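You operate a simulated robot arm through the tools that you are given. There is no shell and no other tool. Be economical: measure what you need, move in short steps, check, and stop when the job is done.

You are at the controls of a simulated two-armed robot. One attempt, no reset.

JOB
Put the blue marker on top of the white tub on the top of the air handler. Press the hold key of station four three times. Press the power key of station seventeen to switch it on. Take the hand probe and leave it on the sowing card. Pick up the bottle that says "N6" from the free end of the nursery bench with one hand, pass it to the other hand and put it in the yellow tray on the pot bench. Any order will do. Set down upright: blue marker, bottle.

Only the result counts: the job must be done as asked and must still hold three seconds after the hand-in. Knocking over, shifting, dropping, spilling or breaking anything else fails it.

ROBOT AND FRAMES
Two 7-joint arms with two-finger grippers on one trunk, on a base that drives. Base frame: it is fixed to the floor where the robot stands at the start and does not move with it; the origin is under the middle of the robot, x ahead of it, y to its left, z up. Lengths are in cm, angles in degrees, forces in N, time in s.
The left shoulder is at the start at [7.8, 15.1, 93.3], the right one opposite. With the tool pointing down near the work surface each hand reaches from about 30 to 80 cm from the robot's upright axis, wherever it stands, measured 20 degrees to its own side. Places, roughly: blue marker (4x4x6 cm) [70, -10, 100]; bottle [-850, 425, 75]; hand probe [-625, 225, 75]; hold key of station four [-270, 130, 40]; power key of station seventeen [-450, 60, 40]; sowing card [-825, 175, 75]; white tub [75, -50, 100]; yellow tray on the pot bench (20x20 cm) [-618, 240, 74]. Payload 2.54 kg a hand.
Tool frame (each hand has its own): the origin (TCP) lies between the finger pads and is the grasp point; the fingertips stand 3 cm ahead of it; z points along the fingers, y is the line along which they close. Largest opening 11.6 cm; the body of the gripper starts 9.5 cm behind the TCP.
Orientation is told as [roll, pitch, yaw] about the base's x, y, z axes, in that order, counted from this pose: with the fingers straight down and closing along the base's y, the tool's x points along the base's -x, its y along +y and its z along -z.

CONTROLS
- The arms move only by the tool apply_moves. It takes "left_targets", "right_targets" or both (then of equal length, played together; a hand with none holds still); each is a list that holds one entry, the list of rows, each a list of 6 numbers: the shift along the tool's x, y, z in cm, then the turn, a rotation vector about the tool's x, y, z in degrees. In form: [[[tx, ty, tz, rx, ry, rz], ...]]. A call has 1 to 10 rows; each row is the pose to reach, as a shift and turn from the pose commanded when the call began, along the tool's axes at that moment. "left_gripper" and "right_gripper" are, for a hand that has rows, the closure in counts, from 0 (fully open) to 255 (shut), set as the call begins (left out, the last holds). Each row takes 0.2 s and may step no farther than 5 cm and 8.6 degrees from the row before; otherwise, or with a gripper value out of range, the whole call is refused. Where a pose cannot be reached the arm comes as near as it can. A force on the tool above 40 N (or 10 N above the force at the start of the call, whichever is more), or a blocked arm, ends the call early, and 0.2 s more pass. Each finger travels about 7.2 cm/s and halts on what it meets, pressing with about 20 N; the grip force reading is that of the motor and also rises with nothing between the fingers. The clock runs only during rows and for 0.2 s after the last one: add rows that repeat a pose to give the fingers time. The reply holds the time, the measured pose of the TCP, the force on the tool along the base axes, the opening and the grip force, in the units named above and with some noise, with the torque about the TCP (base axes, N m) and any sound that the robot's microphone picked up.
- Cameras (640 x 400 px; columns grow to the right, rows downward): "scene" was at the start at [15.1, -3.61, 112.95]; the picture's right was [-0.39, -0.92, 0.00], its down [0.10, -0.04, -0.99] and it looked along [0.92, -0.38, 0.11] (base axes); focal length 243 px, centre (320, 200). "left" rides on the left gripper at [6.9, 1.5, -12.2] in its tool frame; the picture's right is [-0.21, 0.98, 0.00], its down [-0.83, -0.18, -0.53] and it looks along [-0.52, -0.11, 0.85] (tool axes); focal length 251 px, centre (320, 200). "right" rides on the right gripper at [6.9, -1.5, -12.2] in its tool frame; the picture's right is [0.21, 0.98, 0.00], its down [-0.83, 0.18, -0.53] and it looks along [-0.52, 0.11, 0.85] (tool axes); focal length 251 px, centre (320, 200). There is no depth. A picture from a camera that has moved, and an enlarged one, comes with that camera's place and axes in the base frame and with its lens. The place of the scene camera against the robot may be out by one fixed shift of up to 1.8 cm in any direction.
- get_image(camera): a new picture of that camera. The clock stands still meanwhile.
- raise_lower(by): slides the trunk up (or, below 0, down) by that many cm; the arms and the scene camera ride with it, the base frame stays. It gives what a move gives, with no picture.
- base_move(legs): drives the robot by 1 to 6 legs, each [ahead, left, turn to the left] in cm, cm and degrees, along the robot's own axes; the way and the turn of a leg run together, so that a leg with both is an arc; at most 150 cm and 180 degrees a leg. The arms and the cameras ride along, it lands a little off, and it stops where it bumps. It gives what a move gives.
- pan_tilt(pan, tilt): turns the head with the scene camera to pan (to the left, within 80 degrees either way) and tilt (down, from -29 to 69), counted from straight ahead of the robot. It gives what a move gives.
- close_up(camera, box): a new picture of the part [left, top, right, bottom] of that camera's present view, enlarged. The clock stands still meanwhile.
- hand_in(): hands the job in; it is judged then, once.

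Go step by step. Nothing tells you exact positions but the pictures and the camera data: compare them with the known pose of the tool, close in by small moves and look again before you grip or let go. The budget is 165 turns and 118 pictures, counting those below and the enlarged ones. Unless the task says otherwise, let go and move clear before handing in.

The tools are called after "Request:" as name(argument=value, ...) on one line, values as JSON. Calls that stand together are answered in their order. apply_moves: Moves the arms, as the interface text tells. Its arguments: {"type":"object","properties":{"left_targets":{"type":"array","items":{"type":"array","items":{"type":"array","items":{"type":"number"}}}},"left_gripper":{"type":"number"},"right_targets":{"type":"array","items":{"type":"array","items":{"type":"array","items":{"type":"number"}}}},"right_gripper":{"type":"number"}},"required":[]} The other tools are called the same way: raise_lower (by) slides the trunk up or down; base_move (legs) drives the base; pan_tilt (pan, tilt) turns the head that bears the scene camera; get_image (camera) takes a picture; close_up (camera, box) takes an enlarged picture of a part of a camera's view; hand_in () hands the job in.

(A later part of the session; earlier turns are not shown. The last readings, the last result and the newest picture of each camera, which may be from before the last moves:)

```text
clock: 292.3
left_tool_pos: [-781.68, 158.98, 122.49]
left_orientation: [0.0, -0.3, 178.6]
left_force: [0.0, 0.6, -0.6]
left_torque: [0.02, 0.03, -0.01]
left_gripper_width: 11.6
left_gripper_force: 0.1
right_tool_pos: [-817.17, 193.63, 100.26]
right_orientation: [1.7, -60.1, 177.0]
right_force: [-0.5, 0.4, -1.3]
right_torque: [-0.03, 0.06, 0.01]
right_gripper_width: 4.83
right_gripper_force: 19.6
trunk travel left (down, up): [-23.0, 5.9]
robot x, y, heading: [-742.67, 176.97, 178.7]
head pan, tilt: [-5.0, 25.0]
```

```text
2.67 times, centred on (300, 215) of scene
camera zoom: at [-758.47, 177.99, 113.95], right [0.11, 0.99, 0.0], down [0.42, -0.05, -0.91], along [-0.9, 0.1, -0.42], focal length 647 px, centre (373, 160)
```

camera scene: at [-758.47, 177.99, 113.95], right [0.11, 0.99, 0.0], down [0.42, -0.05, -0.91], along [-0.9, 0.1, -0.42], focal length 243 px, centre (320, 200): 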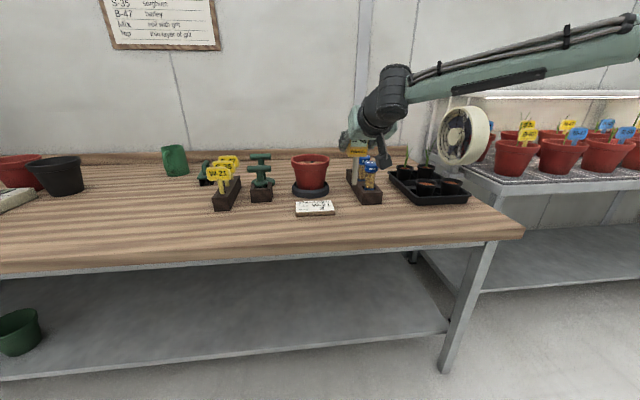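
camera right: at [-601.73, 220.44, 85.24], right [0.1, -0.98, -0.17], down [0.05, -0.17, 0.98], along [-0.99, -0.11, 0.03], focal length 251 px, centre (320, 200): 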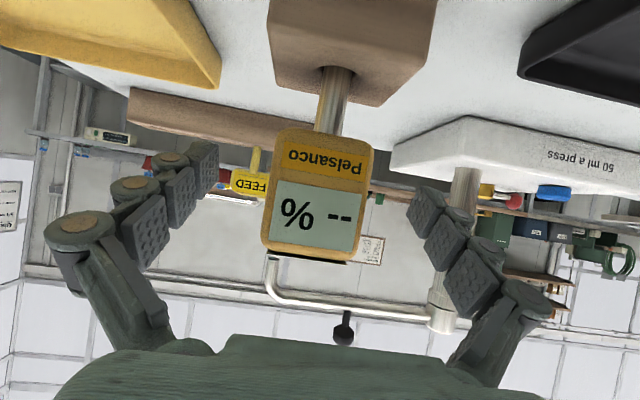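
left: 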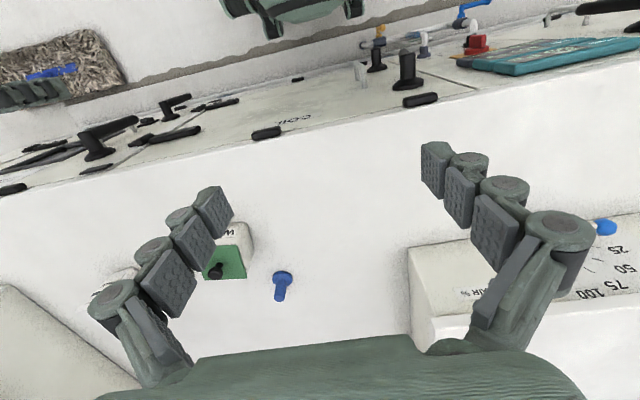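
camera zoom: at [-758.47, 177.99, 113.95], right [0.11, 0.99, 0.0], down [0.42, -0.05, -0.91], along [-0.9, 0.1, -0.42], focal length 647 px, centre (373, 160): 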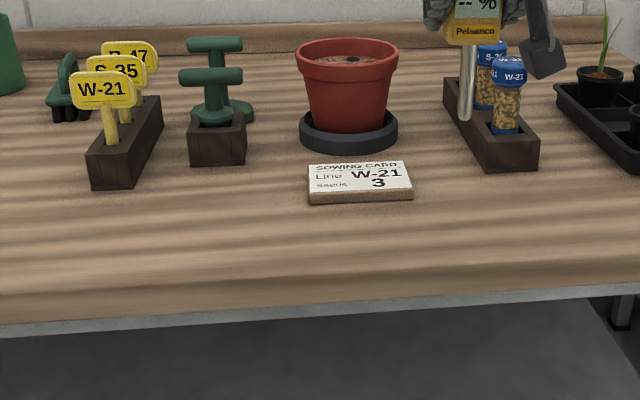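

The sowing card is a small block at about [-835, 185, 76], with its long side along y. I'll turn the hand so the probe lies flat along y (tool pitched +30, yaw 90), retracting as it turns.

Request:
apply_moves(right_targets=[[[1, 0, -1.73, 1.69, 4.62, 6.31], [2, 0, -3.46, 3.38, 9.24, 12.62], [3, 0, -5.2, 5.07, 13.86, 18.93], [4, 0, -6.9, 6.76, 18.48, 25.24], [5, 0, -8.65, 8.45, 23.1, 31.55], [6, 0, -10.4, 10.14, 27.72, 37.86], [7, 0, -12.1, 11.83, 32.34, 44.17], [8, 0, -13.8, 13.52, 36.96, 50.48], [9, 0, -15.6, 15.21, 41.58, 56.79], [10, 0, -17.3, 16.9, 46.2, 63.1]]])

Request:
apply_moves(right_targets=[[[0, 0, 0, 1.69, 4.62, 6.31], [0, 0, 0, 3.38, 9.24, 12.62], [0, 0, 0, 5.07, 13.86, 18.93], [0, 0, 0, 6.76, 18.48, 25.24], [0, 0, 0, 8.45, 23.1, 31.55]]])

Request:
get_image(camera="scene")

```text
clock: 294.5
left_tool_pos: [-781.63, 158.95, 122.5]
left_orientation: [-0.1, -0.3, 178.5]
left_force: [0.3, 0.5, 0.1]
left_torque: [-0.01, 0.0, 0.0]
left_gripper_width: 11.59
left_gripper_force: 0.1
right_tool_pos: [-796.95, 193.08, 100.11]
right_orientation: [17.6, 2.7, 117.2]
right_force: [0.2, -0.5, -0.3]
right_torque: [-0.02, 0.01, -0.01]
right_gripper_width: 4.82
right_gripper_force: 20.3
trunk travel left (down, up): [-23.0, 5.9]
robot x, y, heading: [-743.1, 177.21, 178.9]
head pan, tilt: [-5.0, 25.0]
```

```text
clock: 295.7
left_tool_pos: [-781.72, 159.12, 122.6]
left_orientation: [-0.1, -0.2, 178.6]
left_force: [1.0, 0.3, 0.0]
left_torque: [0.01, 0.02, 0.0]
left_gripper_width: 11.6
left_gripper_force: 0.2
right_tool_pos: [-797.08, 193.19, 100.18]
right_orientation: [0.2, 31.0, 88.7]
right_force: [0.2, -0.3, -0.7]
right_torque: [0.0, 0.0, -0.01]
right_gripper_width: 4.81
right_gripper_force: 19.9
trunk travel left (down, up): [-23.0, 5.9]
robot x, y, heading: [-742.39, 177.08, 178.4]
head pan, tilt: [-5.0, 25.0]
```

```text
40 pictures are left
camera scene: at [-758.47, 178.01, 113.95], right [0.11, 0.99, 0.0], down [0.42, -0.05, -0.91], along [-0.9, 0.1, -0.42], focal length 243 px, centre (320, 200)
```

scene: 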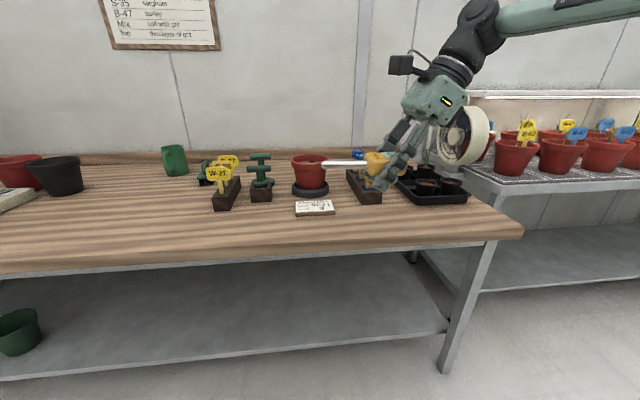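

The probe is level. I'll straighten the heading, raise the trunk and drive nearer.

Request:
raise_lower(by=5.9)

Request:
base_move(legs=[[0, 0, 1.4], [25, 0, 0]])

Request:
pan_tilt(pan=-10, tilt=38)

Request:
get_image(camera="scene")

Request:
get_image(camera="right")

```text
clock: 296.7
left_tool_pos: [-781.73, 159.07, 128.44]
left_orientation: [-0.3, -0.2, 178.6]
left_force: [-0.4, -0.6, 0.0]
left_torque: [-0.04, 0.0, -0.01]
left_gripper_width: 11.6
left_gripper_force: 0.0
right_tool_pos: [-797.07, 193.14, 106.06]
right_orientation: [0.2, 30.8, 88.8]
right_force: [-0.4, 0.4, -1.0]
right_torque: [0.01, -0.02, 0.01]
right_gripper_width: 4.81
right_gripper_force: 19.8
trunk travel left (down, up): [-28.9, 0.0]
robot x, y, heading: [-742.72, 176.98, 178.3]
head pan, tilt: [-5.0, 25.0]
```

```text
clock: 298.9
left_tool_pos: [-806.18, 157.78, 128.4]
left_orientation: [-0.2, -0.3, -179.7]
left_force: [-1.2, 0.3, 0.6]
left_torque: [0.0, -0.04, 0.05]
left_gripper_width: 11.59
left_gripper_force: 0.1
right_tool_pos: [-822.41, 191.52, 106.01]
right_orientation: [0.0, 30.8, 90.3]
right_force: [-0.2, 0.4, -1.0]
right_torque: [0.0, -0.04, 0.02]
right_gripper_width: 4.82
right_gripper_force: 20.3
trunk travel left (down, up): [-28.9, 0.0]
robot x, y, heading: [-767.91, 176.56, -179.6]
head pan, tilt: [-5.0, 25.0]
```

```text
clock: 299.6
left_tool_pos: [-806.05, 157.87, 128.34]
left_orientation: [-0.2, -0.3, -179.7]
left_force: [-0.1, -0.1, -0.5]
left_torque: [-0.01, 0.01, 0.04]
left_gripper_width: 11.6
left_gripper_force: 0.2
right_tool_pos: [-822.41, 191.5, 106.05]
right_orientation: [0.2, 31.0, 90.4]
right_force: [-1.4, 0.8, -0.5]
right_torque: [0.03, 0.01, 0.0]
right_gripper_width: 4.81
right_gripper_force: 20.1
trunk travel left (down, up): [-28.9, 0.0]
robot x, y, heading: [-767.53, 177.02, -179.6]
head pan, tilt: [-10.0, 38.0]
```

```text
39 pictures are left
camera scene: at [-782.67, 178.14, 117.82], right [0.17, 0.99, 0.0], down [0.61, -0.1, -0.79], along [-0.78, 0.13, -0.62], focal length 243 px, centre (320, 200)
```

scene: 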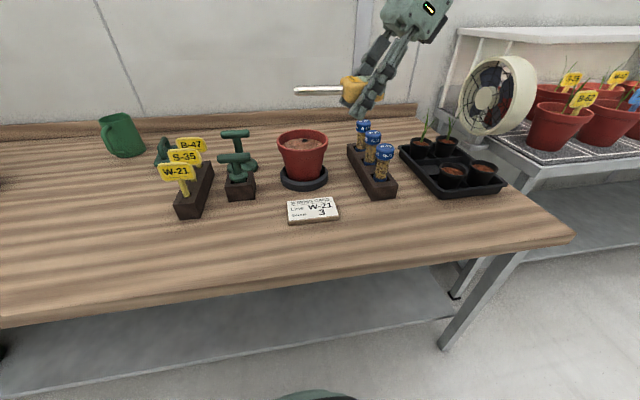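

```text
38 pictures are left
camera right: at [-820.78, 191.83, 120.12], right [-0.98, -0.19, 0.11], down [-0.19, 0.98, 0.03], along [-0.12, 0.01, -0.99], focal length 251 px, centre (320, 200)
```

right: 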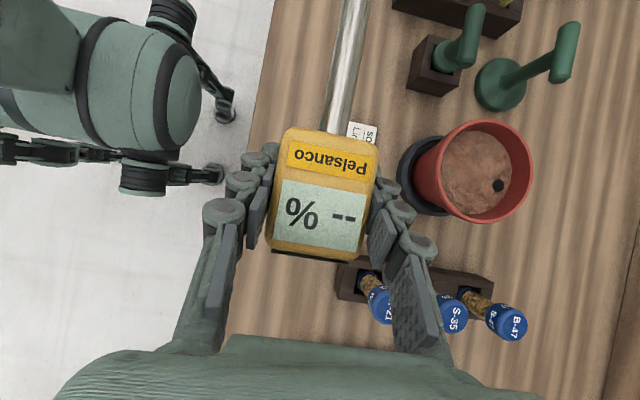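

The wrist camera looks straight down: the card spans roughly x −834 to −827 and y 177 to 191. I'll move above it.

Request:
apply_moves(right_targets=[[[-1.4, 1.8, 4, 0, 0, 0], [-2.8, 3.6, 8, 0, 0, 0], [-4, 5.4, 12, 0, 0, 0], [-5, 6.9, 16, 0, 0, 0]]])

Request:
close_up(camera="scene", box=[240, 130, 400, 230])

Request:
get_image(camera="right")

```text
clock: 300.6
left_tool_pos: [-806.15, 157.81, 128.42]
left_orientation: [-0.1, -0.2, -179.7]
left_force: [0.7, 0.2, -0.5]
left_torque: [-0.01, -0.05, 0.0]
left_gripper_width: 11.61
left_gripper_force: 0.0
right_tool_pos: [-829.55, 187.66, 89.79]
right_orientation: [0.2, 31.0, 90.4]
right_force: [-0.7, 0.1, -1.3]
right_torque: [0.0, 0.0, 0.01]
right_gripper_width: 4.82
right_gripper_force: 19.9
trunk travel left (down, up): [-28.9, 0.0]
robot x, y, heading: [-767.46, 177.19, -179.9]
head pan, tilt: [-10.0, 38.0]
```

```text
4.00 times, centred on (320, 180) of scene
camera zoom: at [-782.74, 178.15, 117.81], right [0.17, 0.99, 0.0], down [0.61, -0.1, -0.79], along [-0.78, 0.13, -0.62], focal length 971 px, centre (320, 280)
```

zoom: 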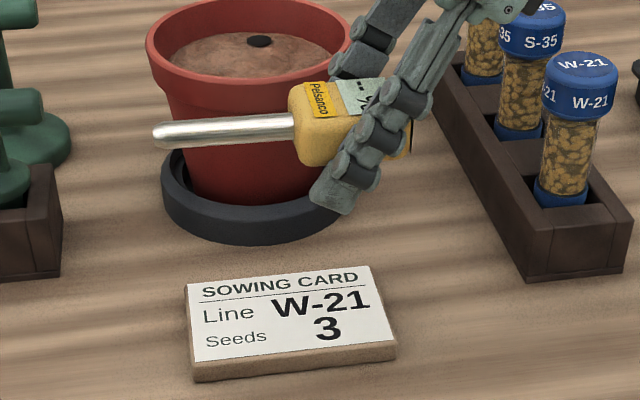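

```text
36 pictures are left
camera right: at [-827.93, 188.0, 103.85], right [-0.98, -0.19, 0.11], down [-0.19, 0.98, 0.03], along [-0.12, 0.01, -0.99], focal length 251 px, centre (320, 200)
```

right: 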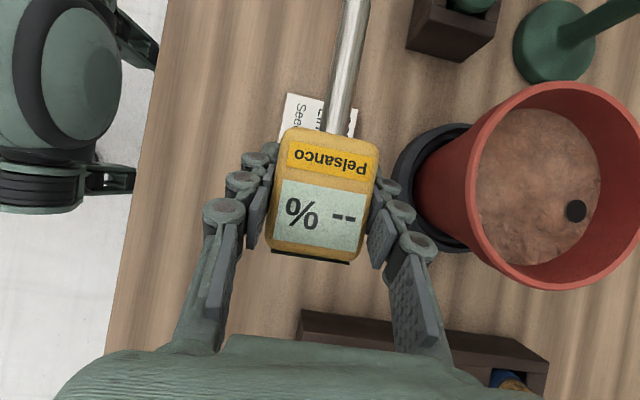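

TCP is centred over the card in x. I'll descend, shifting 1 cm toward −y.

Request:
apply_moves(right_targets=[[[-1.3, 0, 2.9, 0, 0, 0], [-2.6, 0, 5.8, 0, 0, 0], [-3.7, 0, 8.2, 0, 0, 0]]])

Request:
close_up(camera="scene", box=[260, 160, 380, 235])

```text
clock: 301.4
left_tool_pos: [-805.98, 157.82, 128.37]
left_orientation: [-0.1, -0.1, -179.6]
left_force: [-0.2, 0.7, -0.6]
left_torque: [0.0, -0.02, 0.01]
left_gripper_width: 11.58
left_gripper_force: 0.0
right_tool_pos: [-829.03, 186.79, 81.06]
right_orientation: [0.2, 30.9, 90.4]
right_force: [-0.8, 0.3, -0.2]
right_torque: [0.01, 0.01, 0.01]
right_gripper_width: 4.82
right_gripper_force: 20.0
right hand out of reach, approached as far as the arm can: row 3
trunk travel left (down, up): [-28.9, 0.0]
robot x, y, heading: [-767.85, 177.25, -179.8]
head pan, tilt: [-10.0, 38.0]
```

```text
5.33 times, centred on (320, 198) of scene
camera zoom: at [-782.68, 178.16, 117.82], right [0.17, 0.99, 0.0], down [0.61, -0.1, -0.79], along [-0.78, 0.13, -0.62], focal length 1294 px, centre (320, 213)
```

zoom: 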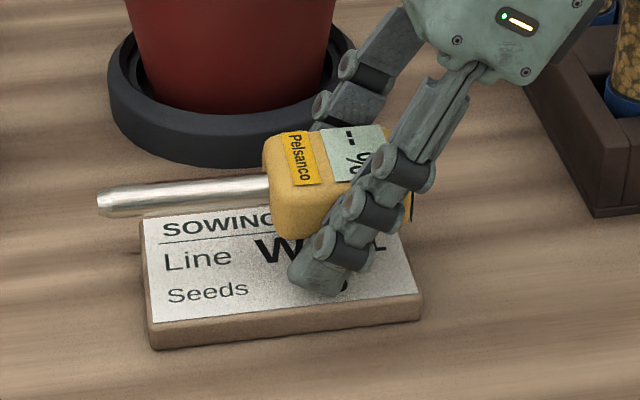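

Arm's at its reach limit, so I'll lower the last bit with the trunk.

Request:
raise_lower(by=-1.2)

Request:
close_up(camera="scene", box=[260, 160, 380, 235])

```text
clock: 302.0
left_tool_pos: [-805.72, 157.86, 127.49]
left_orientation: [-0.1, -0.5, -179.7]
left_force: [0.8, 0.2, 0.7]
left_torque: [-0.03, -0.03, 0.01]
left_gripper_width: 11.65
left_gripper_force: 0.1
right_tool_pos: [-829.02, 186.65, 80.5]
right_orientation: [0.9, 31.1, 90.6]
right_force: [3.0, 7.5, 35.4]
right_torque: [0.0, -0.99, 0.41]
right_gripper_width: 4.82
right_gripper_force: 20.0
trunk travel left (down, up): [-27.7, 1.2]
robot x, y, heading: [-767.85, 176.74, -179.8]
head pan, tilt: [-10.0, 38.0]
```

```text
5.33 times, centred on (320, 198) of scene
camera zoom: at [-782.35, 178.16, 116.74], right [0.17, 0.99, 0.0], down [0.6, -0.1, -0.79], along [-0.78, 0.13, -0.61], focal length 1294 px, centre (320, 213)
```

zoom: 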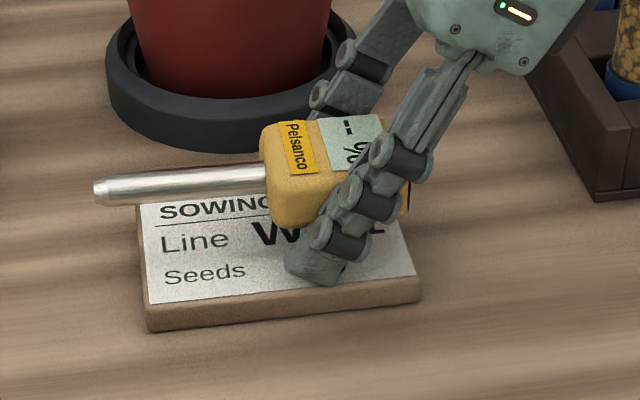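

Fingertips touch the card. I'll ease up slightly so they're free, then release the probe.

Request:
raise_lower(by=0.9)

Request:
apply_moves(right_targets=[[[0, 0, 0, 0, 0, 0], [0, 0, 0, 0, 0, 0], [0, 0, 0, 0, 0, 0], [0, 0, 0, 0, 0, 0], [0, 0, 0, 0, 0, 0]]], right_gripper=150)

Request:
close_up(camera="scene", box=[260, 160, 380, 235])

```text
clock: 302.6
left_tool_pos: [-806.01, 157.71, 128.06]
left_orientation: [-0.3, -0.3, -179.7]
left_force: [-0.2, -0.2, -0.4]
left_torque: [0.02, 0.01, 0.04]
left_gripper_width: 11.61
left_gripper_force: 0.1
right_tool_pos: [-828.92, 186.71, 80.57]
right_orientation: [0.2, 30.8, 90.5]
right_force: [-3.3, -2.0, 8.9]
right_torque: [-0.1, 0.01, -0.03]
right_gripper_width: 4.84
right_gripper_force: 20.0
trunk travel left (down, up): [-28.6, 0.3]
robot x, y, heading: [-767.77, 176.83, -179.7]
head pan, tilt: [-10.0, 38.0]
```

```text
clock: 303.8
left_tool_pos: [-805.95, 157.84, 128.05]
left_orientation: [-0.2, -0.4, -179.7]
left_force: [-0.5, 0.9, 0.4]
left_torque: [-0.03, 0.05, 0.0]
left_gripper_width: 11.6
left_gripper_force: 0.0
right_tool_pos: [-828.98, 186.72, 80.65]
right_orientation: [0.2, 30.9, 90.4]
right_force: [1.4, -0.3, -1.0]
right_torque: [0.02, -0.04, 0.01]
right_gripper_width: 4.88
right_gripper_force: 10.4
trunk travel left (down, up): [-28.6, 0.3]
robot x, y, heading: [-767.71, 177.0, -179.7]
head pan, tilt: [-10.0, 38.0]
```

```text
5.33 times, centred on (320, 198) of scene
camera zoom: at [-782.68, 178.15, 117.51], right [0.17, 0.99, 0.0], down [0.61, -0.1, -0.79], along [-0.78, 0.13, -0.62], focal length 1294 px, centre (320, 213)
```

zoom: 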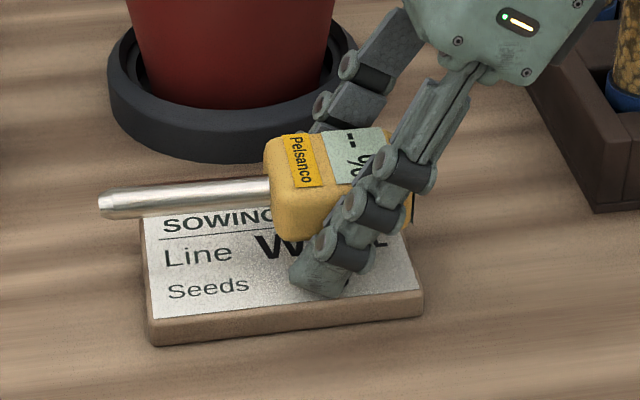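

Request:
apply_moves(right_targets=[[[0, 0, 0, 0, 0, 0], [0, 0, 0, 0, 0, 0], [0, 0, 0, 0, 0, 0]]], right_gripper=95)

Request:
close_up(camera="scene", box=[260, 160, 380, 235])

```text
clock: 304.6
left_tool_pos: [-806.12, 157.84, 128.2]
left_orientation: [-0.2, -0.3, -179.7]
left_force: [-0.4, -0.9, 0.1]
left_torque: [0.0, 0.0, -0.01]
left_gripper_width: 11.62
left_gripper_force: 0.0
right_tool_pos: [-829.02, 186.72, 80.64]
right_orientation: [0.3, 30.9, 90.4]
right_force: [0.5, 0.5, -0.5]
right_torque: [-0.02, 0.0, 0.0]
right_gripper_width: 7.29
right_gripper_force: 0.1
trunk travel left (down, up): [-28.6, 0.3]
robot x, y, heading: [-767.38, 177.18, -179.7]
head pan, tilt: [-10.0, 38.0]
```

```text
5.33 times, centred on (320, 198) of scene
camera zoom: at [-782.67, 178.15, 117.52], right [0.17, 0.99, 0.0], down [0.61, -0.1, -0.79], along [-0.78, 0.13, -0.62], focal length 1294 px, centre (320, 213)
```

zoom: 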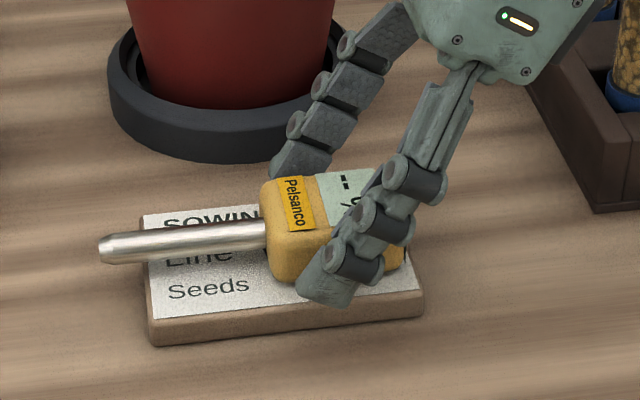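

The probe rests on the card. I'll go straight up and back away.

Request:
apply_moves(right_targets=[[[2, 0, -3.4, 0, 0, 0], [4.1, 0, -6.9, 0, 0, 0], [6.2, 0, -10.3, 0, 0, 0], [8.2, 0, -13.7, 0, 0, 0]]], right_gripper=60)

Request:
base_move(legs=[[-35, 0, 0]])

Request:
close_up(camera="scene", box=[240, 100, 400, 200])

```text
clock: 305.6
left_tool_pos: [-806.02, 157.82, 128.12]
left_orientation: [-0.1, -0.3, -179.7]
left_force: [-0.8, 0.4, -0.2]
left_torque: [-0.02, 0.0, -0.01]
left_gripper_width: 11.6
left_gripper_force: 0.0
right_tool_pos: [-828.96, 186.87, 96.68]
right_orientation: [0.3, 30.9, 90.6]
right_force: [-0.4, 0.0, 0.1]
right_torque: [0.02, -0.01, -0.01]
right_gripper_width: 8.88
right_gripper_force: 0.0
trunk travel left (down, up): [-28.6, 0.3]
robot x, y, heading: [-767.69, 177.27, -179.9]
head pan, tilt: [-10.0, 38.0]
```

```text
clock: 307.9
left_tool_pos: [-770.71, 158.1, 128.16]
left_orientation: [-0.2, -0.3, -179.9]
left_force: [0.7, 0.3, -0.1]
left_torque: [0.0, 0.03, 0.01]
left_gripper_width: 11.6
left_gripper_force: 0.1
right_tool_pos: [-793.72, 187.24, 96.64]
right_orientation: [0.2, 31.0, 90.3]
right_force: [1.0, -0.4, 0.0]
right_torque: [0.03, 0.02, 0.01]
right_gripper_width: 8.87
right_gripper_force: 0.1
trunk travel left (down, up): [-28.6, 0.3]
robot x, y, heading: [-732.7, 176.9, -180.0]
head pan, tilt: [-10.0, 38.0]
```

```text
4.00 times, centred on (320, 150) of scene
camera zoom: at [-747.35, 178.34, 117.53], right [0.17, 0.99, 0.0], down [0.61, -0.11, -0.79], along [-0.78, 0.13, -0.62], focal length 971 px, centre (320, 400)
```

zoom: 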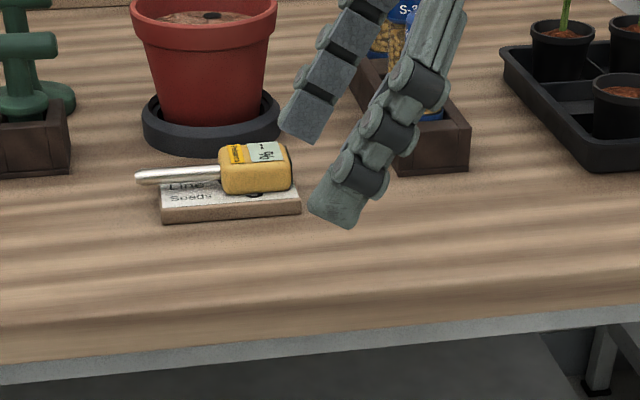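

The probe lies on the card. Now the bottle: I'll strafe along to the nursery bench's free end.

Request:
base_move(legs=[[0, -120, 0], [0, -100, 0]])

Request:
pan_tilt(pan=0, tilt=22)

Request:
get_image(camera="scene")

```text
clock: 328.9
left_tool_pos: [-770.97, 374.43, 128.18]
left_orientation: [-0.2, -0.3, -179.2]
left_force: [0.6, 0.1, -0.2]
left_torque: [0.0, 0.0, 0.0]
left_gripper_width: 11.6
left_gripper_force: 0.0
right_tool_pos: [-794.28, 403.26, 96.7]
right_orientation: [0.3, 30.9, 90.8]
right_force: [0.5, 0.7, -0.4]
right_torque: [0.01, -0.04, -0.03]
right_gripper_width: 8.9
right_gripper_force: 0.0
trunk travel left (down, up): [-28.6, 0.3]
robot x, y, heading: [-732.86, 393.89, -179.1]
head pan, tilt: [-10.0, 38.0]
```

```text
clock: 329.7
left_tool_pos: [-770.95, 374.44, 128.05]
left_orientation: [-0.1, -0.3, -179.2]
left_force: [0.0, 0.9, 0.3]
left_torque: [0.0, -0.02, 0.02]
left_gripper_width: 11.58
left_gripper_force: 0.1
right_tool_pos: [-794.35, 403.38, 96.79]
right_orientation: [0.3, 30.9, 91.0]
right_force: [-0.1, -0.8, 0.4]
right_torque: [0.0, 0.03, 0.01]
right_gripper_width: 8.86
right_gripper_force: 0.2
trunk travel left (down, up): [-28.6, 0.3]
robot x, y, heading: [-733.0, 393.74, -179.2]
head pan, tilt: [0.0, 22.0]
```

```text
30 pictures are left
camera scene: at [-748.59, 393.44, 120.03], right [-0.01, 1.0, 0.0], down [0.38, 0.0, -0.93], along [-0.93, -0.01, -0.38], focal length 243 px, centre (320, 200)
```

scene: 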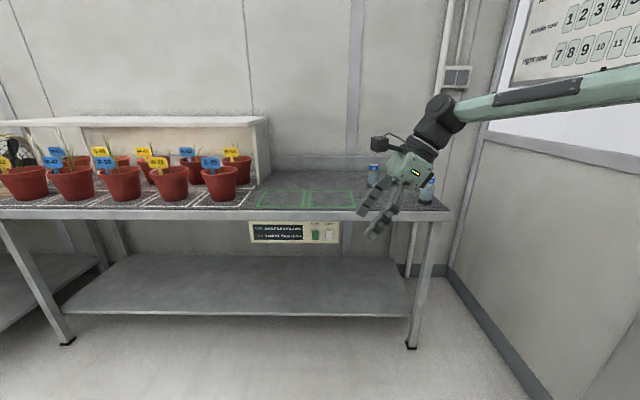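

The hand hides the bottles. I'll bring it back to neutral and look again.

Request:
apply_moves(right_targets=[[[-0.6, -1.6, -0.94, 2.13, -2.13, -7.95], [-1.2, -3.2, -1.9, 4.26, -4.26, -15.9], [-1.8, -4.8, -2.8, 6.39, -6.39, -23.85], [-2.4, -6.4, -3.8, 8.52, -8.52, -31.8], [-3, -8, -4.7, 10.65, -10.65, -39.75], [-3.6, -9.6, -5.6, 12.78, -12.78, -47.7], [-4.2, -11.2, -6.6, 14.91, -14.91, -55.65], [-4.8, -12.8, -7.5, 17.04, -17.04, -63.6], [-5.4, -14.4, -8.5, 19.17, -19.17, -71.55], [-6, -16, -9.4, 21.3, -21.3, -79.5]]], right_gripper=0)

Request:
apply_moves(right_targets=[[[0, 0, 0, 2.2, -2.2, -8.0]]])

Request:
close_up(camera="scene", box=[280, 120, 480, 245])

```text
clock: 331.9
left_tool_pos: [-770.92, 374.38, 128.21]
left_orientation: [-0.1, -0.3, -179.3]
left_force: [0.4, 0.4, -0.4]
left_torque: [-0.04, 0.02, 0.0]
left_gripper_width: 11.58
left_gripper_force: 0.1
right_tool_pos: [-778.36, 413.59, 101.48]
right_orientation: [3.1, 2.3, 172.7]
right_force: [0.0, -0.8, -0.3]
right_torque: [0.01, -0.03, 0.0]
right_gripper_width: 11.61
right_gripper_force: 0.0
trunk travel left (down, up): [-28.6, 0.3]
robot x, y, heading: [-732.64, 393.95, -179.0]
head pan, tilt: [0.0, 22.0]
```

```text
clock: 332.3
left_tool_pos: [-771.11, 374.46, 128.2]
left_orientation: [-0.2, -0.2, -179.3]
left_force: [0.9, 0.8, -1.1]
left_torque: [0.0, -0.04, -0.02]
left_gripper_width: 11.61
left_gripper_force: 0.2
right_tool_pos: [-778.47, 413.47, 101.51]
right_orientation: [0.9, -0.3, -179.4]
right_force: [0.4, -0.1, 0.3]
right_torque: [0.02, -0.03, 0.05]
right_gripper_width: 11.58
right_gripper_force: 0.0
trunk travel left (down, up): [-28.6, 0.3]
robot x, y, heading: [-732.71, 393.63, -179.1]
head pan, tilt: [0.0, 22.0]
```

```text
3.20 times, centred on (380, 182) of scene
camera zoom: at [-748.56, 393.41, 120.04], right [-0.01, 1.0, 0.0], down [0.37, 0.01, -0.93], along [-0.93, -0.01, -0.37], focal length 777 px, centre (128, 256)
```

zoom: 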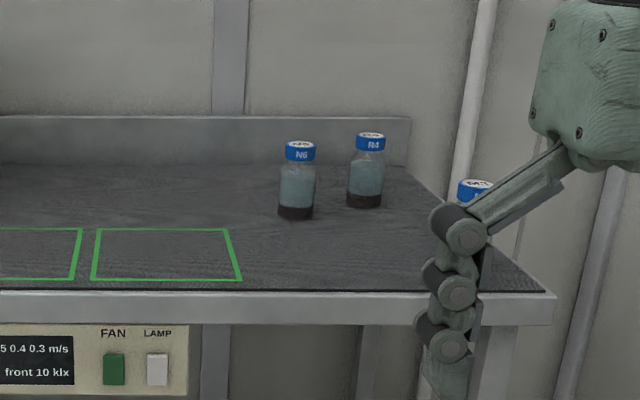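

N6 is the left bottle of three, at about [-885, 423] and 12 cm tall. I'll move close with the right shoulder in line and lower the trunk a bit.

Request:
base_move(legs=[[0, -15, -0.9], [71, 0, 0]])

Request:
raise_lower(by=-9)

Request:
apply_moves(right_targets=[[[-1.5, 0, 0, 0, -8, 0], [-3, 0, 0, 0, -16, 0], [-4.5, 0, 0, 0, -24, 0], [-6, 0, 0, 0, -32, 0], [-7.5, 0, 0, 0, -40, 0], [-9, 0, 0, 0, -48, 0], [-10.5, 0, 1, 0, -55, 0]]])

Request:
get_image(camera="right")

```text
clock: 337.9
left_tool_pos: [-843.05, 391.2, 128.1]
left_orientation: [-0.2, -0.3, 179.4]
left_force: [-0.6, -0.4, 0.5]
left_torque: [-0.02, 0.04, 0.01]
left_gripper_width: 11.6
left_gripper_force: 0.0
right_tool_pos: [-849.52, 430.31, 101.54]
right_orientation: [0.9, -0.2, 179.0]
right_force: [-0.3, 0.2, 0.6]
right_torque: [-0.01, -0.05, 0.0]
right_gripper_width: 11.61
right_gripper_force: 0.0
trunk travel left (down, up): [-28.6, 0.3]
robot x, y, heading: [-804.33, 409.44, 179.3]
head pan, tilt: [0.0, 22.0]
```

```text
clock: 339.1
left_tool_pos: [-843.13, 391.06, 119.02]
left_orientation: [-0.2, -0.3, 179.2]
left_force: [0.3, 0.6, 0.7]
left_torque: [0.0, 0.02, -0.03]
left_gripper_width: 11.6
left_gripper_force: 0.1
right_tool_pos: [-849.43, 430.4, 92.62]
right_orientation: [1.0, -0.2, 179.0]
right_force: [0.2, -0.2, 0.3]
right_torque: [0.01, 0.02, 0.0]
right_gripper_width: 11.6
right_gripper_force: 0.0
trunk travel left (down, up): [-19.6, 9.3]
robot x, y, heading: [-804.32, 409.68, 179.2]
head pan, tilt: [0.0, 22.0]
```

```text
clock: 340.8
left_tool_pos: [-843.13, 391.14, 119.05]
left_orientation: [-0.1, -0.2, 179.3]
left_force: [0.2, 0.8, 0.0]
left_torque: [0.02, -0.04, -0.02]
left_gripper_width: 11.6
left_gripper_force: 0.0
right_tool_pos: [-860.04, 430.69, 91.7]
right_orientation: [1.8, -55.2, 177.6]
right_force: [0.6, -0.1, -0.1]
right_torque: [-0.03, -0.02, 0.02]
right_gripper_width: 11.59
right_gripper_force: 0.0
trunk travel left (down, up): [-19.6, 9.3]
robot x, y, heading: [-804.75, 409.7, 179.5]
head pan, tilt: [0.0, 22.0]
```

```text
28 pictures are left
camera right: at [-846.1, 431.84, 92.96], right [0.11, -0.98, -0.16], down [-0.04, -0.16, 0.99], along [-0.99, -0.1, -0.05], focal length 251 px, centre (320, 200)
```

right: 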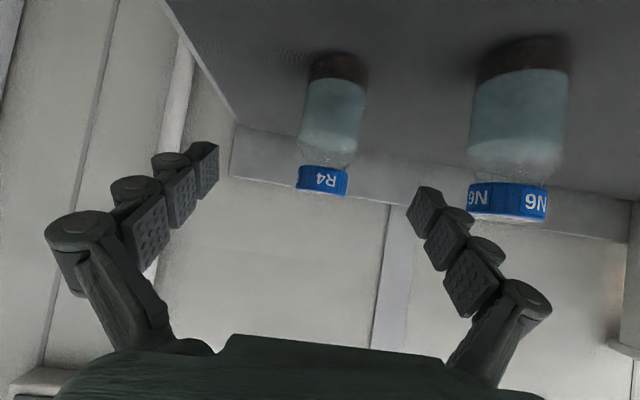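

Combining the views, N6 is nearer than I thought, at about [-861.5, 418], with the bench top near z 80. I'll back the base off 9 cm and line the hand up with it.

Request:
base_move(legs=[[-9, 0, 0.6]])

Request:
apply_moves(right_targets=[[[0, 4.3, 0, 0, 0, 0], [0, 8.6, 0, 0, 0, 0], [0, 12.6, 0, 0, 0, 0]]], right_gripper=20)

Request:
get_image(camera="right")

```text
clock: 341.9
left_tool_pos: [-834.02, 390.64, 119.12]
left_orientation: [-0.3, -0.4, 179.8]
left_force: [0.8, -0.4, -0.6]
left_torque: [-0.02, 0.06, -0.02]
left_gripper_width: 11.6
left_gripper_force: 0.1
right_tool_pos: [-851.34, 429.94, 91.62]
right_orientation: [1.7, -55.2, 178.2]
right_force: [-0.4, 0.3, 0.8]
right_torque: [-0.01, -0.02, -0.01]
right_gripper_width: 11.61
right_gripper_force: 0.1
trunk travel left (down, up): [-19.6, 9.3]
robot x, y, heading: [-795.87, 409.75, 179.7]
head pan, tilt: [0.0, 22.0]
```

```text
clock: 342.6
left_tool_pos: [-834.13, 390.58, 119.15]
left_orientation: [-0.2, -0.2, 179.8]
left_force: [-0.8, 0.8, 0.9]
left_torque: [0.01, 0.0, 0.0]
left_gripper_width: 11.59
left_gripper_force: 0.2
right_tool_pos: [-851.61, 417.22, 91.94]
right_orientation: [1.5, -55.2, 178.3]
right_force: [-1.2, -0.9, 0.6]
right_torque: [-0.02, -0.01, -0.04]
right_gripper_width: 10.68
right_gripper_force: 0.1
trunk travel left (down, up): [-19.6, 9.3]
robot x, y, heading: [-795.67, 409.7, 179.7]
head pan, tilt: [0.0, 22.0]
```

```text
27 pictures are left
camera right: at [-837.49, 418.68, 93.32], right [0.12, -0.98, -0.16], down [-0.03, -0.17, 0.99], along [-0.99, -0.11, -0.05], focal length 251 px, centre (320, 200)
```

right: 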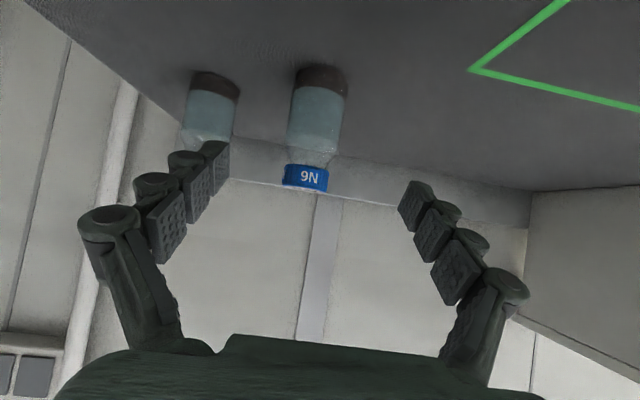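

Both wrist views agree: N6 is at [-861.5, 417.8], z 79.5 to 91.3. I'll move in for a low grip.

Request:
apply_moves(right_targets=[[[0, -0.2, 4, 0, 0, 0], [0.4, -0.3, 8, 0, 0, 0], [1.0, -0.5, 11.5, 0, 0, 0], [1.3, -0.5, 13, 0, 0, 0]]], right_gripper=57)

Request:
get_image(camera="right")

```text
clock: 343.6
left_tool_pos: [-834.07, 390.73, 119.22]
left_orientation: [-0.2, -0.3, 179.7]
left_force: [0.0, 0.4, 0.2]
left_torque: [0.02, 0.02, 0.02]
left_gripper_width: 11.6
left_gripper_force: 0.2
right_tool_pos: [-861.4, 418.03, 83.51]
right_orientation: [1.8, -55.2, 178.2]
right_force: [-0.1, 0.2, 0.4]
right_torque: [0.02, 0.05, 0.04]
right_gripper_width: 9.0
right_gripper_force: 0.0
right hand out of reach, approached as far as the arm can: row 4
trunk travel left (down, up): [-19.6, 9.3]
robot x, y, heading: [-795.59, 409.43, 179.9]
head pan, tilt: [0.0, 22.0]
```

```text
26 pictures are left
camera right: at [-847.5, 419.52, 84.87], right [0.12, -0.98, -0.16], down [-0.03, -0.16, 0.99], along [-0.99, -0.11, -0.05], focal length 251 px, centre (320, 200)
```

right: 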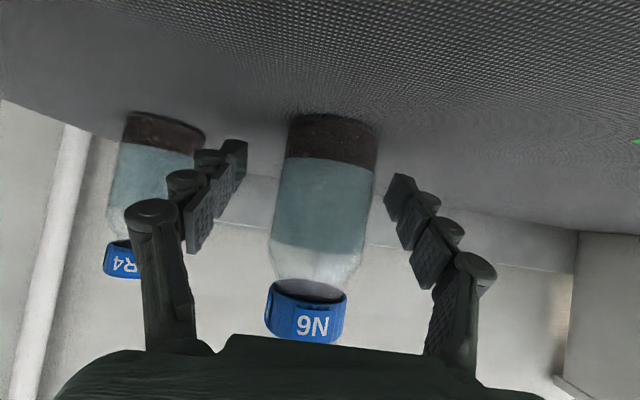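

Request:
apply_moves(right_targets=[[[0, 0, 0, 0, 0, 0], [0, 0, 0, 0, 0, 0], [0, 0, 0, 0, 0, 0], [0, 0, 0, 0, 0, 0]]], right_gripper=255)

Request:
raise_lower(by=9.3)

Request:
base_move(legs=[[-50, 0, 0]])

Request:
get_image(camera="scene")

```text
clock: 344.6
left_tool_pos: [-834.01, 390.67, 119.08]
left_orientation: [-0.3, -0.3, 179.7]
left_force: [-0.2, 0.4, 0.8]
left_torque: [0.0, -0.01, -0.01]
left_gripper_width: 11.61
left_gripper_force: 0.1
right_tool_pos: [-861.49, 417.97, 83.62]
right_orientation: [1.7, -55.2, 178.4]
right_force: [-0.9, 0.4, 0.8]
right_torque: [0.07, 0.04, 0.03]
right_gripper_width: 5.42
right_gripper_force: 20.0
trunk travel left (down, up): [-19.6, 9.3]
robot x, y, heading: [-795.64, 409.58, 180.0]
head pan, tilt: [0.0, 22.0]
```

```text
clock: 345.9
left_tool_pos: [-834.05, 390.56, 128.47]
left_orientation: [-0.2, -0.2, 179.8]
left_force: [-0.9, 0.1, 0.5]
left_torque: [0.0, -0.01, -0.01]
left_gripper_width: 11.59
left_gripper_force: 0.1
right_tool_pos: [-861.54, 418.13, 92.81]
right_orientation: [1.8, -55.0, 178.2]
right_force: [0.2, -0.2, -3.4]
right_torque: [0.03, 0.02, -0.02]
right_gripper_width: 5.41
right_gripper_force: 20.4
trunk travel left (down, up): [-28.9, 0.0]
robot x, y, heading: [-795.73, 409.71, 180.1]
head pan, tilt: [0.0, 22.0]
```

```text
clock: 348.9
left_tool_pos: [-783.0, 390.66, 128.44]
left_orientation: [-0.2, -0.3, 179.5]
left_force: [-0.3, -1.3, 0.2]
left_torque: [-0.08, 0.03, -0.02]
left_gripper_width: 11.6
left_gripper_force: 0.1
right_tool_pos: [-810.25, 418.06, 92.9]
right_orientation: [1.8, -55.2, 177.8]
right_force: [0.5, 0.3, -3.0]
right_torque: [-0.01, -0.04, 0.0]
right_gripper_width: 5.45
right_gripper_force: 20.2
trunk travel left (down, up): [-28.9, 0.0]
robot x, y, heading: [-744.55, 408.98, 179.6]
head pan, tilt: [0.0, 22.0]
```

```text
25 pictures are left
camera scene: at [-760.13, 409.15, 120.34], right [0.01, 1.0, 0.0], down [0.37, 0.0, -0.93], along [-0.93, 0.01, -0.37], focal length 243 px, centre (320, 200)
```

scene: 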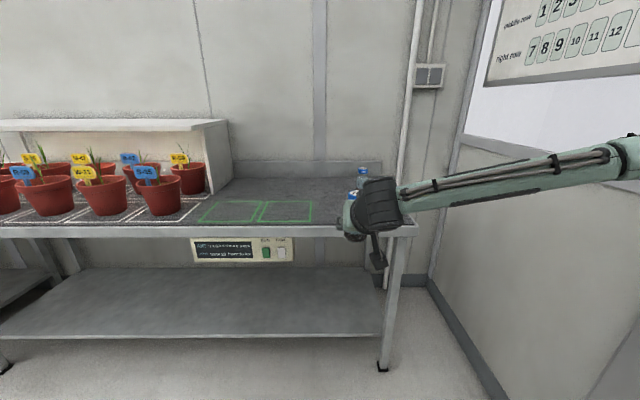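

I have the bottle, gripped low. I'll bring it in front of the trunk and turn the left hand inward (yaw +90, pitch +45), ready to take it by the cap.

Request:
apply_moves(left_targets=[[[-0.8, 0.3, 1.6, 2.93, 2.93, -7.08], [-1.6, 0.6, 3.2, 5.86, 5.86, -14.16], [-2.4, 0.9, 4.8, 8.79, 8.79, -21.24], [-3.2, 1.2, 6.4, 11.72, 11.72, -28.32], [-4, 1.5, 8, 14.65, 14.65, -35.4], [-4.8, 1.8, 9.6, 17.58, 17.58, -42.48], [-5.6, 2.1, 11.2, 20.51, 20.51, -49.56], [-6.4, 2.4, 12.8, 23.44, 23.44, -56.64], [-7.2, 2.7, 14.4, 26.37, 26.37, -63.72], [-8, 3, 16, 29.3, 29.3, -70.8]]], right_targets=[[[0.56, 0.9, -0.79, 0, 0, 0], [1.1, 1.8, -1.6, 0, 0, 0], [1.7, 2.7, -2.4, 0, 0, 0], [2.2, 3.6, -3.2, 0, 0, 0], [2.8, 4.5, -4, 0, 0, 0], [3.3, 5.4, -4.8, 0, 0, 0], [3.9, 6.3, -5.6, 0, 0, 0], [4.4, 7.2, -6.4, 0, 0, 0], [5, 8.1, -7.1, 0, 0, 0], [5.6, 9, -7.9, 0, 0, 0]]], left_gripper=112)

Request:
apply_moves(left_targets=[[[0, 0, 0, 2.93, 2.93, -7.08], [0, 0, 0, 5.86, 5.86, -14.16]]])

Request:
get_image(camera="left")

```text
clock: 351.1
left_tool_pos: [-791.14, 387.77, 112.44]
left_orientation: [-6.8, 38.4, -109.0]
left_force: [0.0, -0.8, 0.3]
left_torque: [0.02, -0.01, 0.0]
left_gripper_width: 6.49
left_gripper_force: 0.0
right_tool_pos: [-800.42, 415.74, 94.91]
right_orientation: [1.9, -55.1, 177.9]
right_force: [-0.2, 0.4, -3.3]
right_torque: [0.01, 0.0, -0.03]
right_gripper_width: 5.43
right_gripper_force: 20.1
right hand out of reach, approached as far as the arm can: row 1, 2, 3, 4, 5, 6, 7, 8, 9, 10
trunk travel left (down, up): [-28.9, 0.0]
robot x, y, heading: [-744.56, 409.12, 179.7]
head pan, tilt: [0.0, 22.0]
```

```text
clock: 351.7
left_tool_pos: [-791.14, 387.69, 112.48]
left_orientation: [-0.3, 45.2, -90.5]
left_force: [0.0, -0.3, 0.3]
left_torque: [0.01, -0.01, 0.01]
left_gripper_width: 6.53
left_gripper_force: 0.1
right_tool_pos: [-800.46, 415.52, 94.83]
right_orientation: [2.0, -55.2, 177.9]
right_force: [0.8, 0.5, -3.4]
right_torque: [-0.01, -0.02, 0.01]
right_gripper_width: 5.42
right_gripper_force: 19.9
trunk travel left (down, up): [-28.9, 0.0]
robot x, y, heading: [-744.32, 409.1, 179.4]
head pan, tilt: [0.0, 22.0]
```

```text
24 pictures are left
camera left: at [-789.57, 383.83, 125.97], right [0.98, -0.16, -0.16], down [-0.19, -0.96, -0.21], along [-0.12, 0.23, -0.97], focal length 251 px, centre (320, 200)
```

left: 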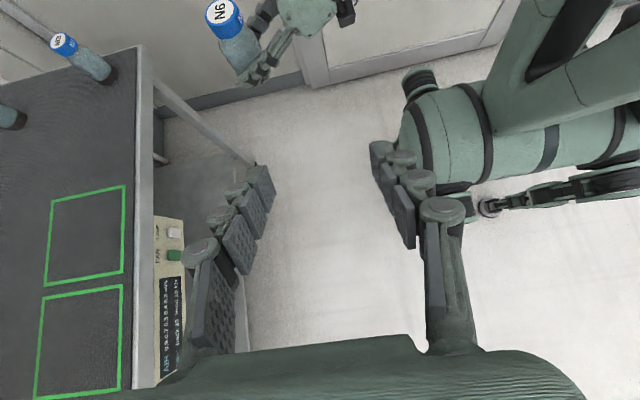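

The bottle is at [-800.5, 415.5] with its cap top at about z 102.5, and the left camera agrees. I'll move the left hand to a pre-grasp point above-left of the cap.

Request:
apply_moves(left_targets=[[[2, -1.6, 3.4, 0, 0, 0], [4, -3.2, 6.7, 0, 0, 0], [6, -4.8, 10, 0, 0, 0], [8, -6.4, 13.4, 0, 0, 0], [10, -8, 16.7, 0, 0, 0], [12, -9.4, 19.5, 0, 0, 0], [12, -9.4, 19.5, 0, 0, 0]]])

Request:
get_image(camera="left")

```text
clock: 353.3
left_tool_pos: [-800.38, 410.0, 107.07]
left_orientation: [-0.2, 45.0, -90.7]
left_force: [-0.5, 0.3, 0.6]
left_torque: [-0.05, 0.02, -0.01]
left_gripper_width: 6.53
left_gripper_force: 0.1
right_tool_pos: [-800.56, 415.69, 94.78]
right_orientation: [2.0, -55.1, 178.0]
right_force: [-0.2, -0.1, -2.8]
right_torque: [-0.02, 0.03, 0.0]
right_gripper_width: 5.4
right_gripper_force: 20.1
trunk travel left (down, up): [-28.9, 0.0]
robot x, y, heading: [-744.34, 409.77, 179.6]
head pan, tilt: [0.0, 22.0]
```

```text
23 pictures are left
camera left: at [-798.94, 406.25, 120.66], right [0.97, -0.16, -0.16], down [-0.19, -0.96, -0.21], along [-0.12, 0.23, -0.97], focal length 251 px, centre (320, 200)
```

left: 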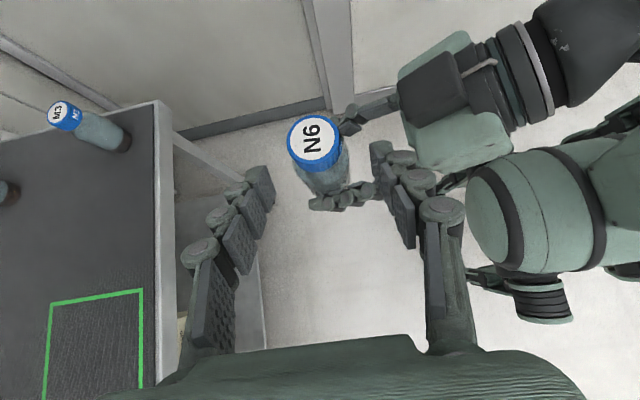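

Cap centre confirmed at [-800.7, 415.4]. I'll move in along the tool axis.

Request:
apply_moves(left_targets=[[[0.3, -0.3, 2.5, 0, 0, 0], [0.5, -0.3, 5, 0, 0, 0], [0.5, -0.3, 7.1, 0, 0, 0], [0.5, -0.3, 7.1, 0, 0, 0]]])

Request:
get_image(camera="left")

```text
clock: 354.3
left_tool_pos: [-800.58, 415.41, 102.62]
left_orientation: [-0.3, 45.2, -90.7]
left_force: [-0.5, 0.2, -0.5]
left_torque: [-0.01, 0.01, -0.03]
left_gripper_width: 6.54
left_gripper_force: 0.0
right_tool_pos: [-800.51, 415.89, 94.85]
right_orientation: [1.9, -55.2, 177.9]
right_force: [0.2, -0.1, -2.6]
right_torque: [-0.01, 0.01, -0.01]
right_gripper_width: 5.41
right_gripper_force: 19.9
trunk travel left (down, up): [-28.9, 0.0]
robot x, y, heading: [-744.52, 409.57, 179.5]
head pan, tilt: [0.0, 22.0]
```

```text
22 pictures are left
camera left: at [-799.05, 411.68, 116.05], right [0.97, -0.16, -0.16], down [-0.19, -0.96, -0.21], along [-0.12, 0.23, -0.97], focal length 251 px, centre (320, 200)
```

left: 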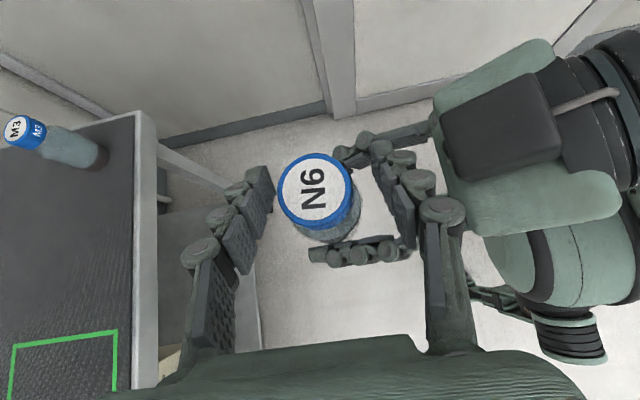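

Request:
apply_moves(left_targets=[[[0, -0.3, 0, 0, 0, 0], [0, -0.3, 0, 0, 0, 0], [0, -0.3, 0, 0, 0, 0], [0, -0.3, 0, 0, 0, 0], [0, -0.3, 0, 0, 0, 0]]], left_gripper=255)

Request:
get_image(camera="left")

```text
clock: 355.5
left_tool_pos: [-800.89, 415.49, 102.56]
left_orientation: [-0.4, 45.1, -90.6]
left_force: [-8.0, -1.3, -0.6]
left_torque: [-0.04, 0.4, 0.04]
left_gripper_width: 4.12
left_gripper_force: 20.2
right_tool_pos: [-800.37, 415.59, 94.87]
right_orientation: [1.8, -55.2, 178.0]
right_force: [9.0, 1.0, -1.3]
right_torque: [-0.04, 0.19, -0.02]
right_gripper_width: 5.41
right_gripper_force: 20.1
trunk travel left (down, up): [-28.9, 0.0]
robot x, y, heading: [-744.53, 409.3, 179.4]
head pan, tilt: [0.0, 22.0]
```

```text
21 pictures are left
camera left: at [-799.37, 411.69, 116.1], right [0.97, -0.16, -0.16], down [-0.19, -0.96, -0.21], along [-0.12, 0.23, -0.97], focal length 251 px, centre (320, 200)
```

left: 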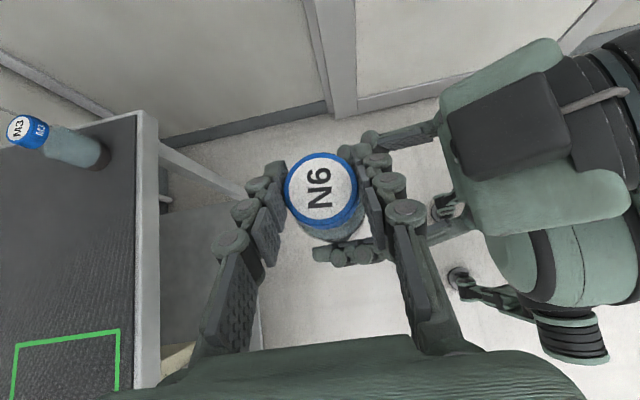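

The left hand holds the cap. I'll open the right hand and withdraw it along its own axis.

Request:
apply_moves(right_targets=[[[0, 0, 0, 0, 0, 0], [0, 0, 0, 0, 0, 0], [0, 0, 0, 0, 0, 0], [0, 0, 0, 0, 0, 0]]], right_gripper=60)

Request:
get_image(camera="left")

```text
clock: 356.5
left_tool_pos: [-800.83, 415.56, 102.61]
left_orientation: [-0.3, 45.1, -90.8]
left_force: [0.0, -0.1, -0.6]
left_torque: [0.01, 0.02, 0.0]
left_gripper_width: 4.12
left_gripper_force: 20.0
right_tool_pos: [-800.43, 415.78, 94.88]
right_orientation: [1.9, -55.1, 177.9]
right_force: [0.0, 0.5, -0.3]
right_torque: [0.0, -0.01, -0.02]
right_gripper_width: 8.88
right_gripper_force: 0.1
trunk travel left (down, up): [-28.9, 0.0]
robot x, y, heading: [-744.19, 409.19, 179.6]
head pan, tilt: [0.0, 22.0]
```

```text
20 pictures are left
camera left: at [-799.33, 411.71, 116.11], right [0.97, -0.16, -0.16], down [-0.19, -0.96, -0.21], along [-0.12, 0.23, -0.97], focal length 251 px, centre (320, 200)
```

left: 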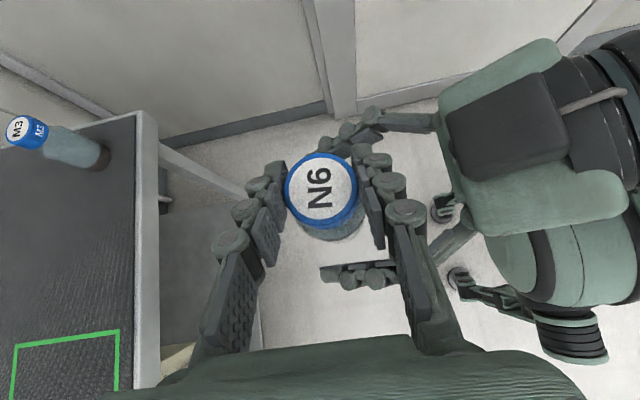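

I'll withdraw the right hand downward, past the bottle's bottom, where it has room.

Request:
apply_moves(right_targets=[[[1.6, 0, 1.15, 0, 0, 0], [3.3, 0, 2.3, 0, 0, 0], [5.7, 0, 4, 0, 0, 0], [8.2, 0, 5.7, 0, 0, 0], [10.6, 0, 7.5, 0, 0, 0], [10.6, -4, 7.5, 0, 0, 0], [10.6, -8, 7.5, 0, 0, 0], [10.6, -12, 7.5, 0, 0, 0]]])

Request:
get_image(camera="scene")

```text
clock: 358.3
left_tool_pos: [-800.86, 415.61, 102.62]
left_orientation: [-0.4, 45.1, -90.8]
left_force: [1.0, -0.4, 0.2]
left_torque: [-0.02, 0.01, 0.03]
left_gripper_width: 4.14
left_gripper_force: 20.5
right_tool_pos: [-800.32, 427.51, 81.45]
right_orientation: [1.8, -55.0, 177.9]
right_force: [0.0, -1.1, 0.5]
right_torque: [0.03, 0.0, 0.02]
right_gripper_width: 8.86
right_gripper_force: 0.0
right hand out of reach, approached as far as the arm can: row 1, 2, 3, 4, 5, 6
trunk travel left (down, up): [-28.9, 0.0]
robot x, y, heading: [-744.22, 409.26, 179.3]
head pan, tilt: [0.0, 22.0]
```

```text
19 pictures are left
camera scene: at [-760.14, 409.22, 120.34], right [0.01, 1.0, 0.0], down [0.37, 0.0, -0.93], along [-0.93, 0.01, -0.37], focal length 243 px, centre (320, 200)
```

scene: 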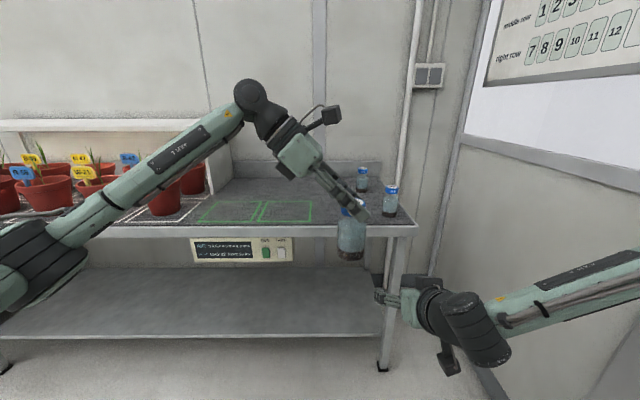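

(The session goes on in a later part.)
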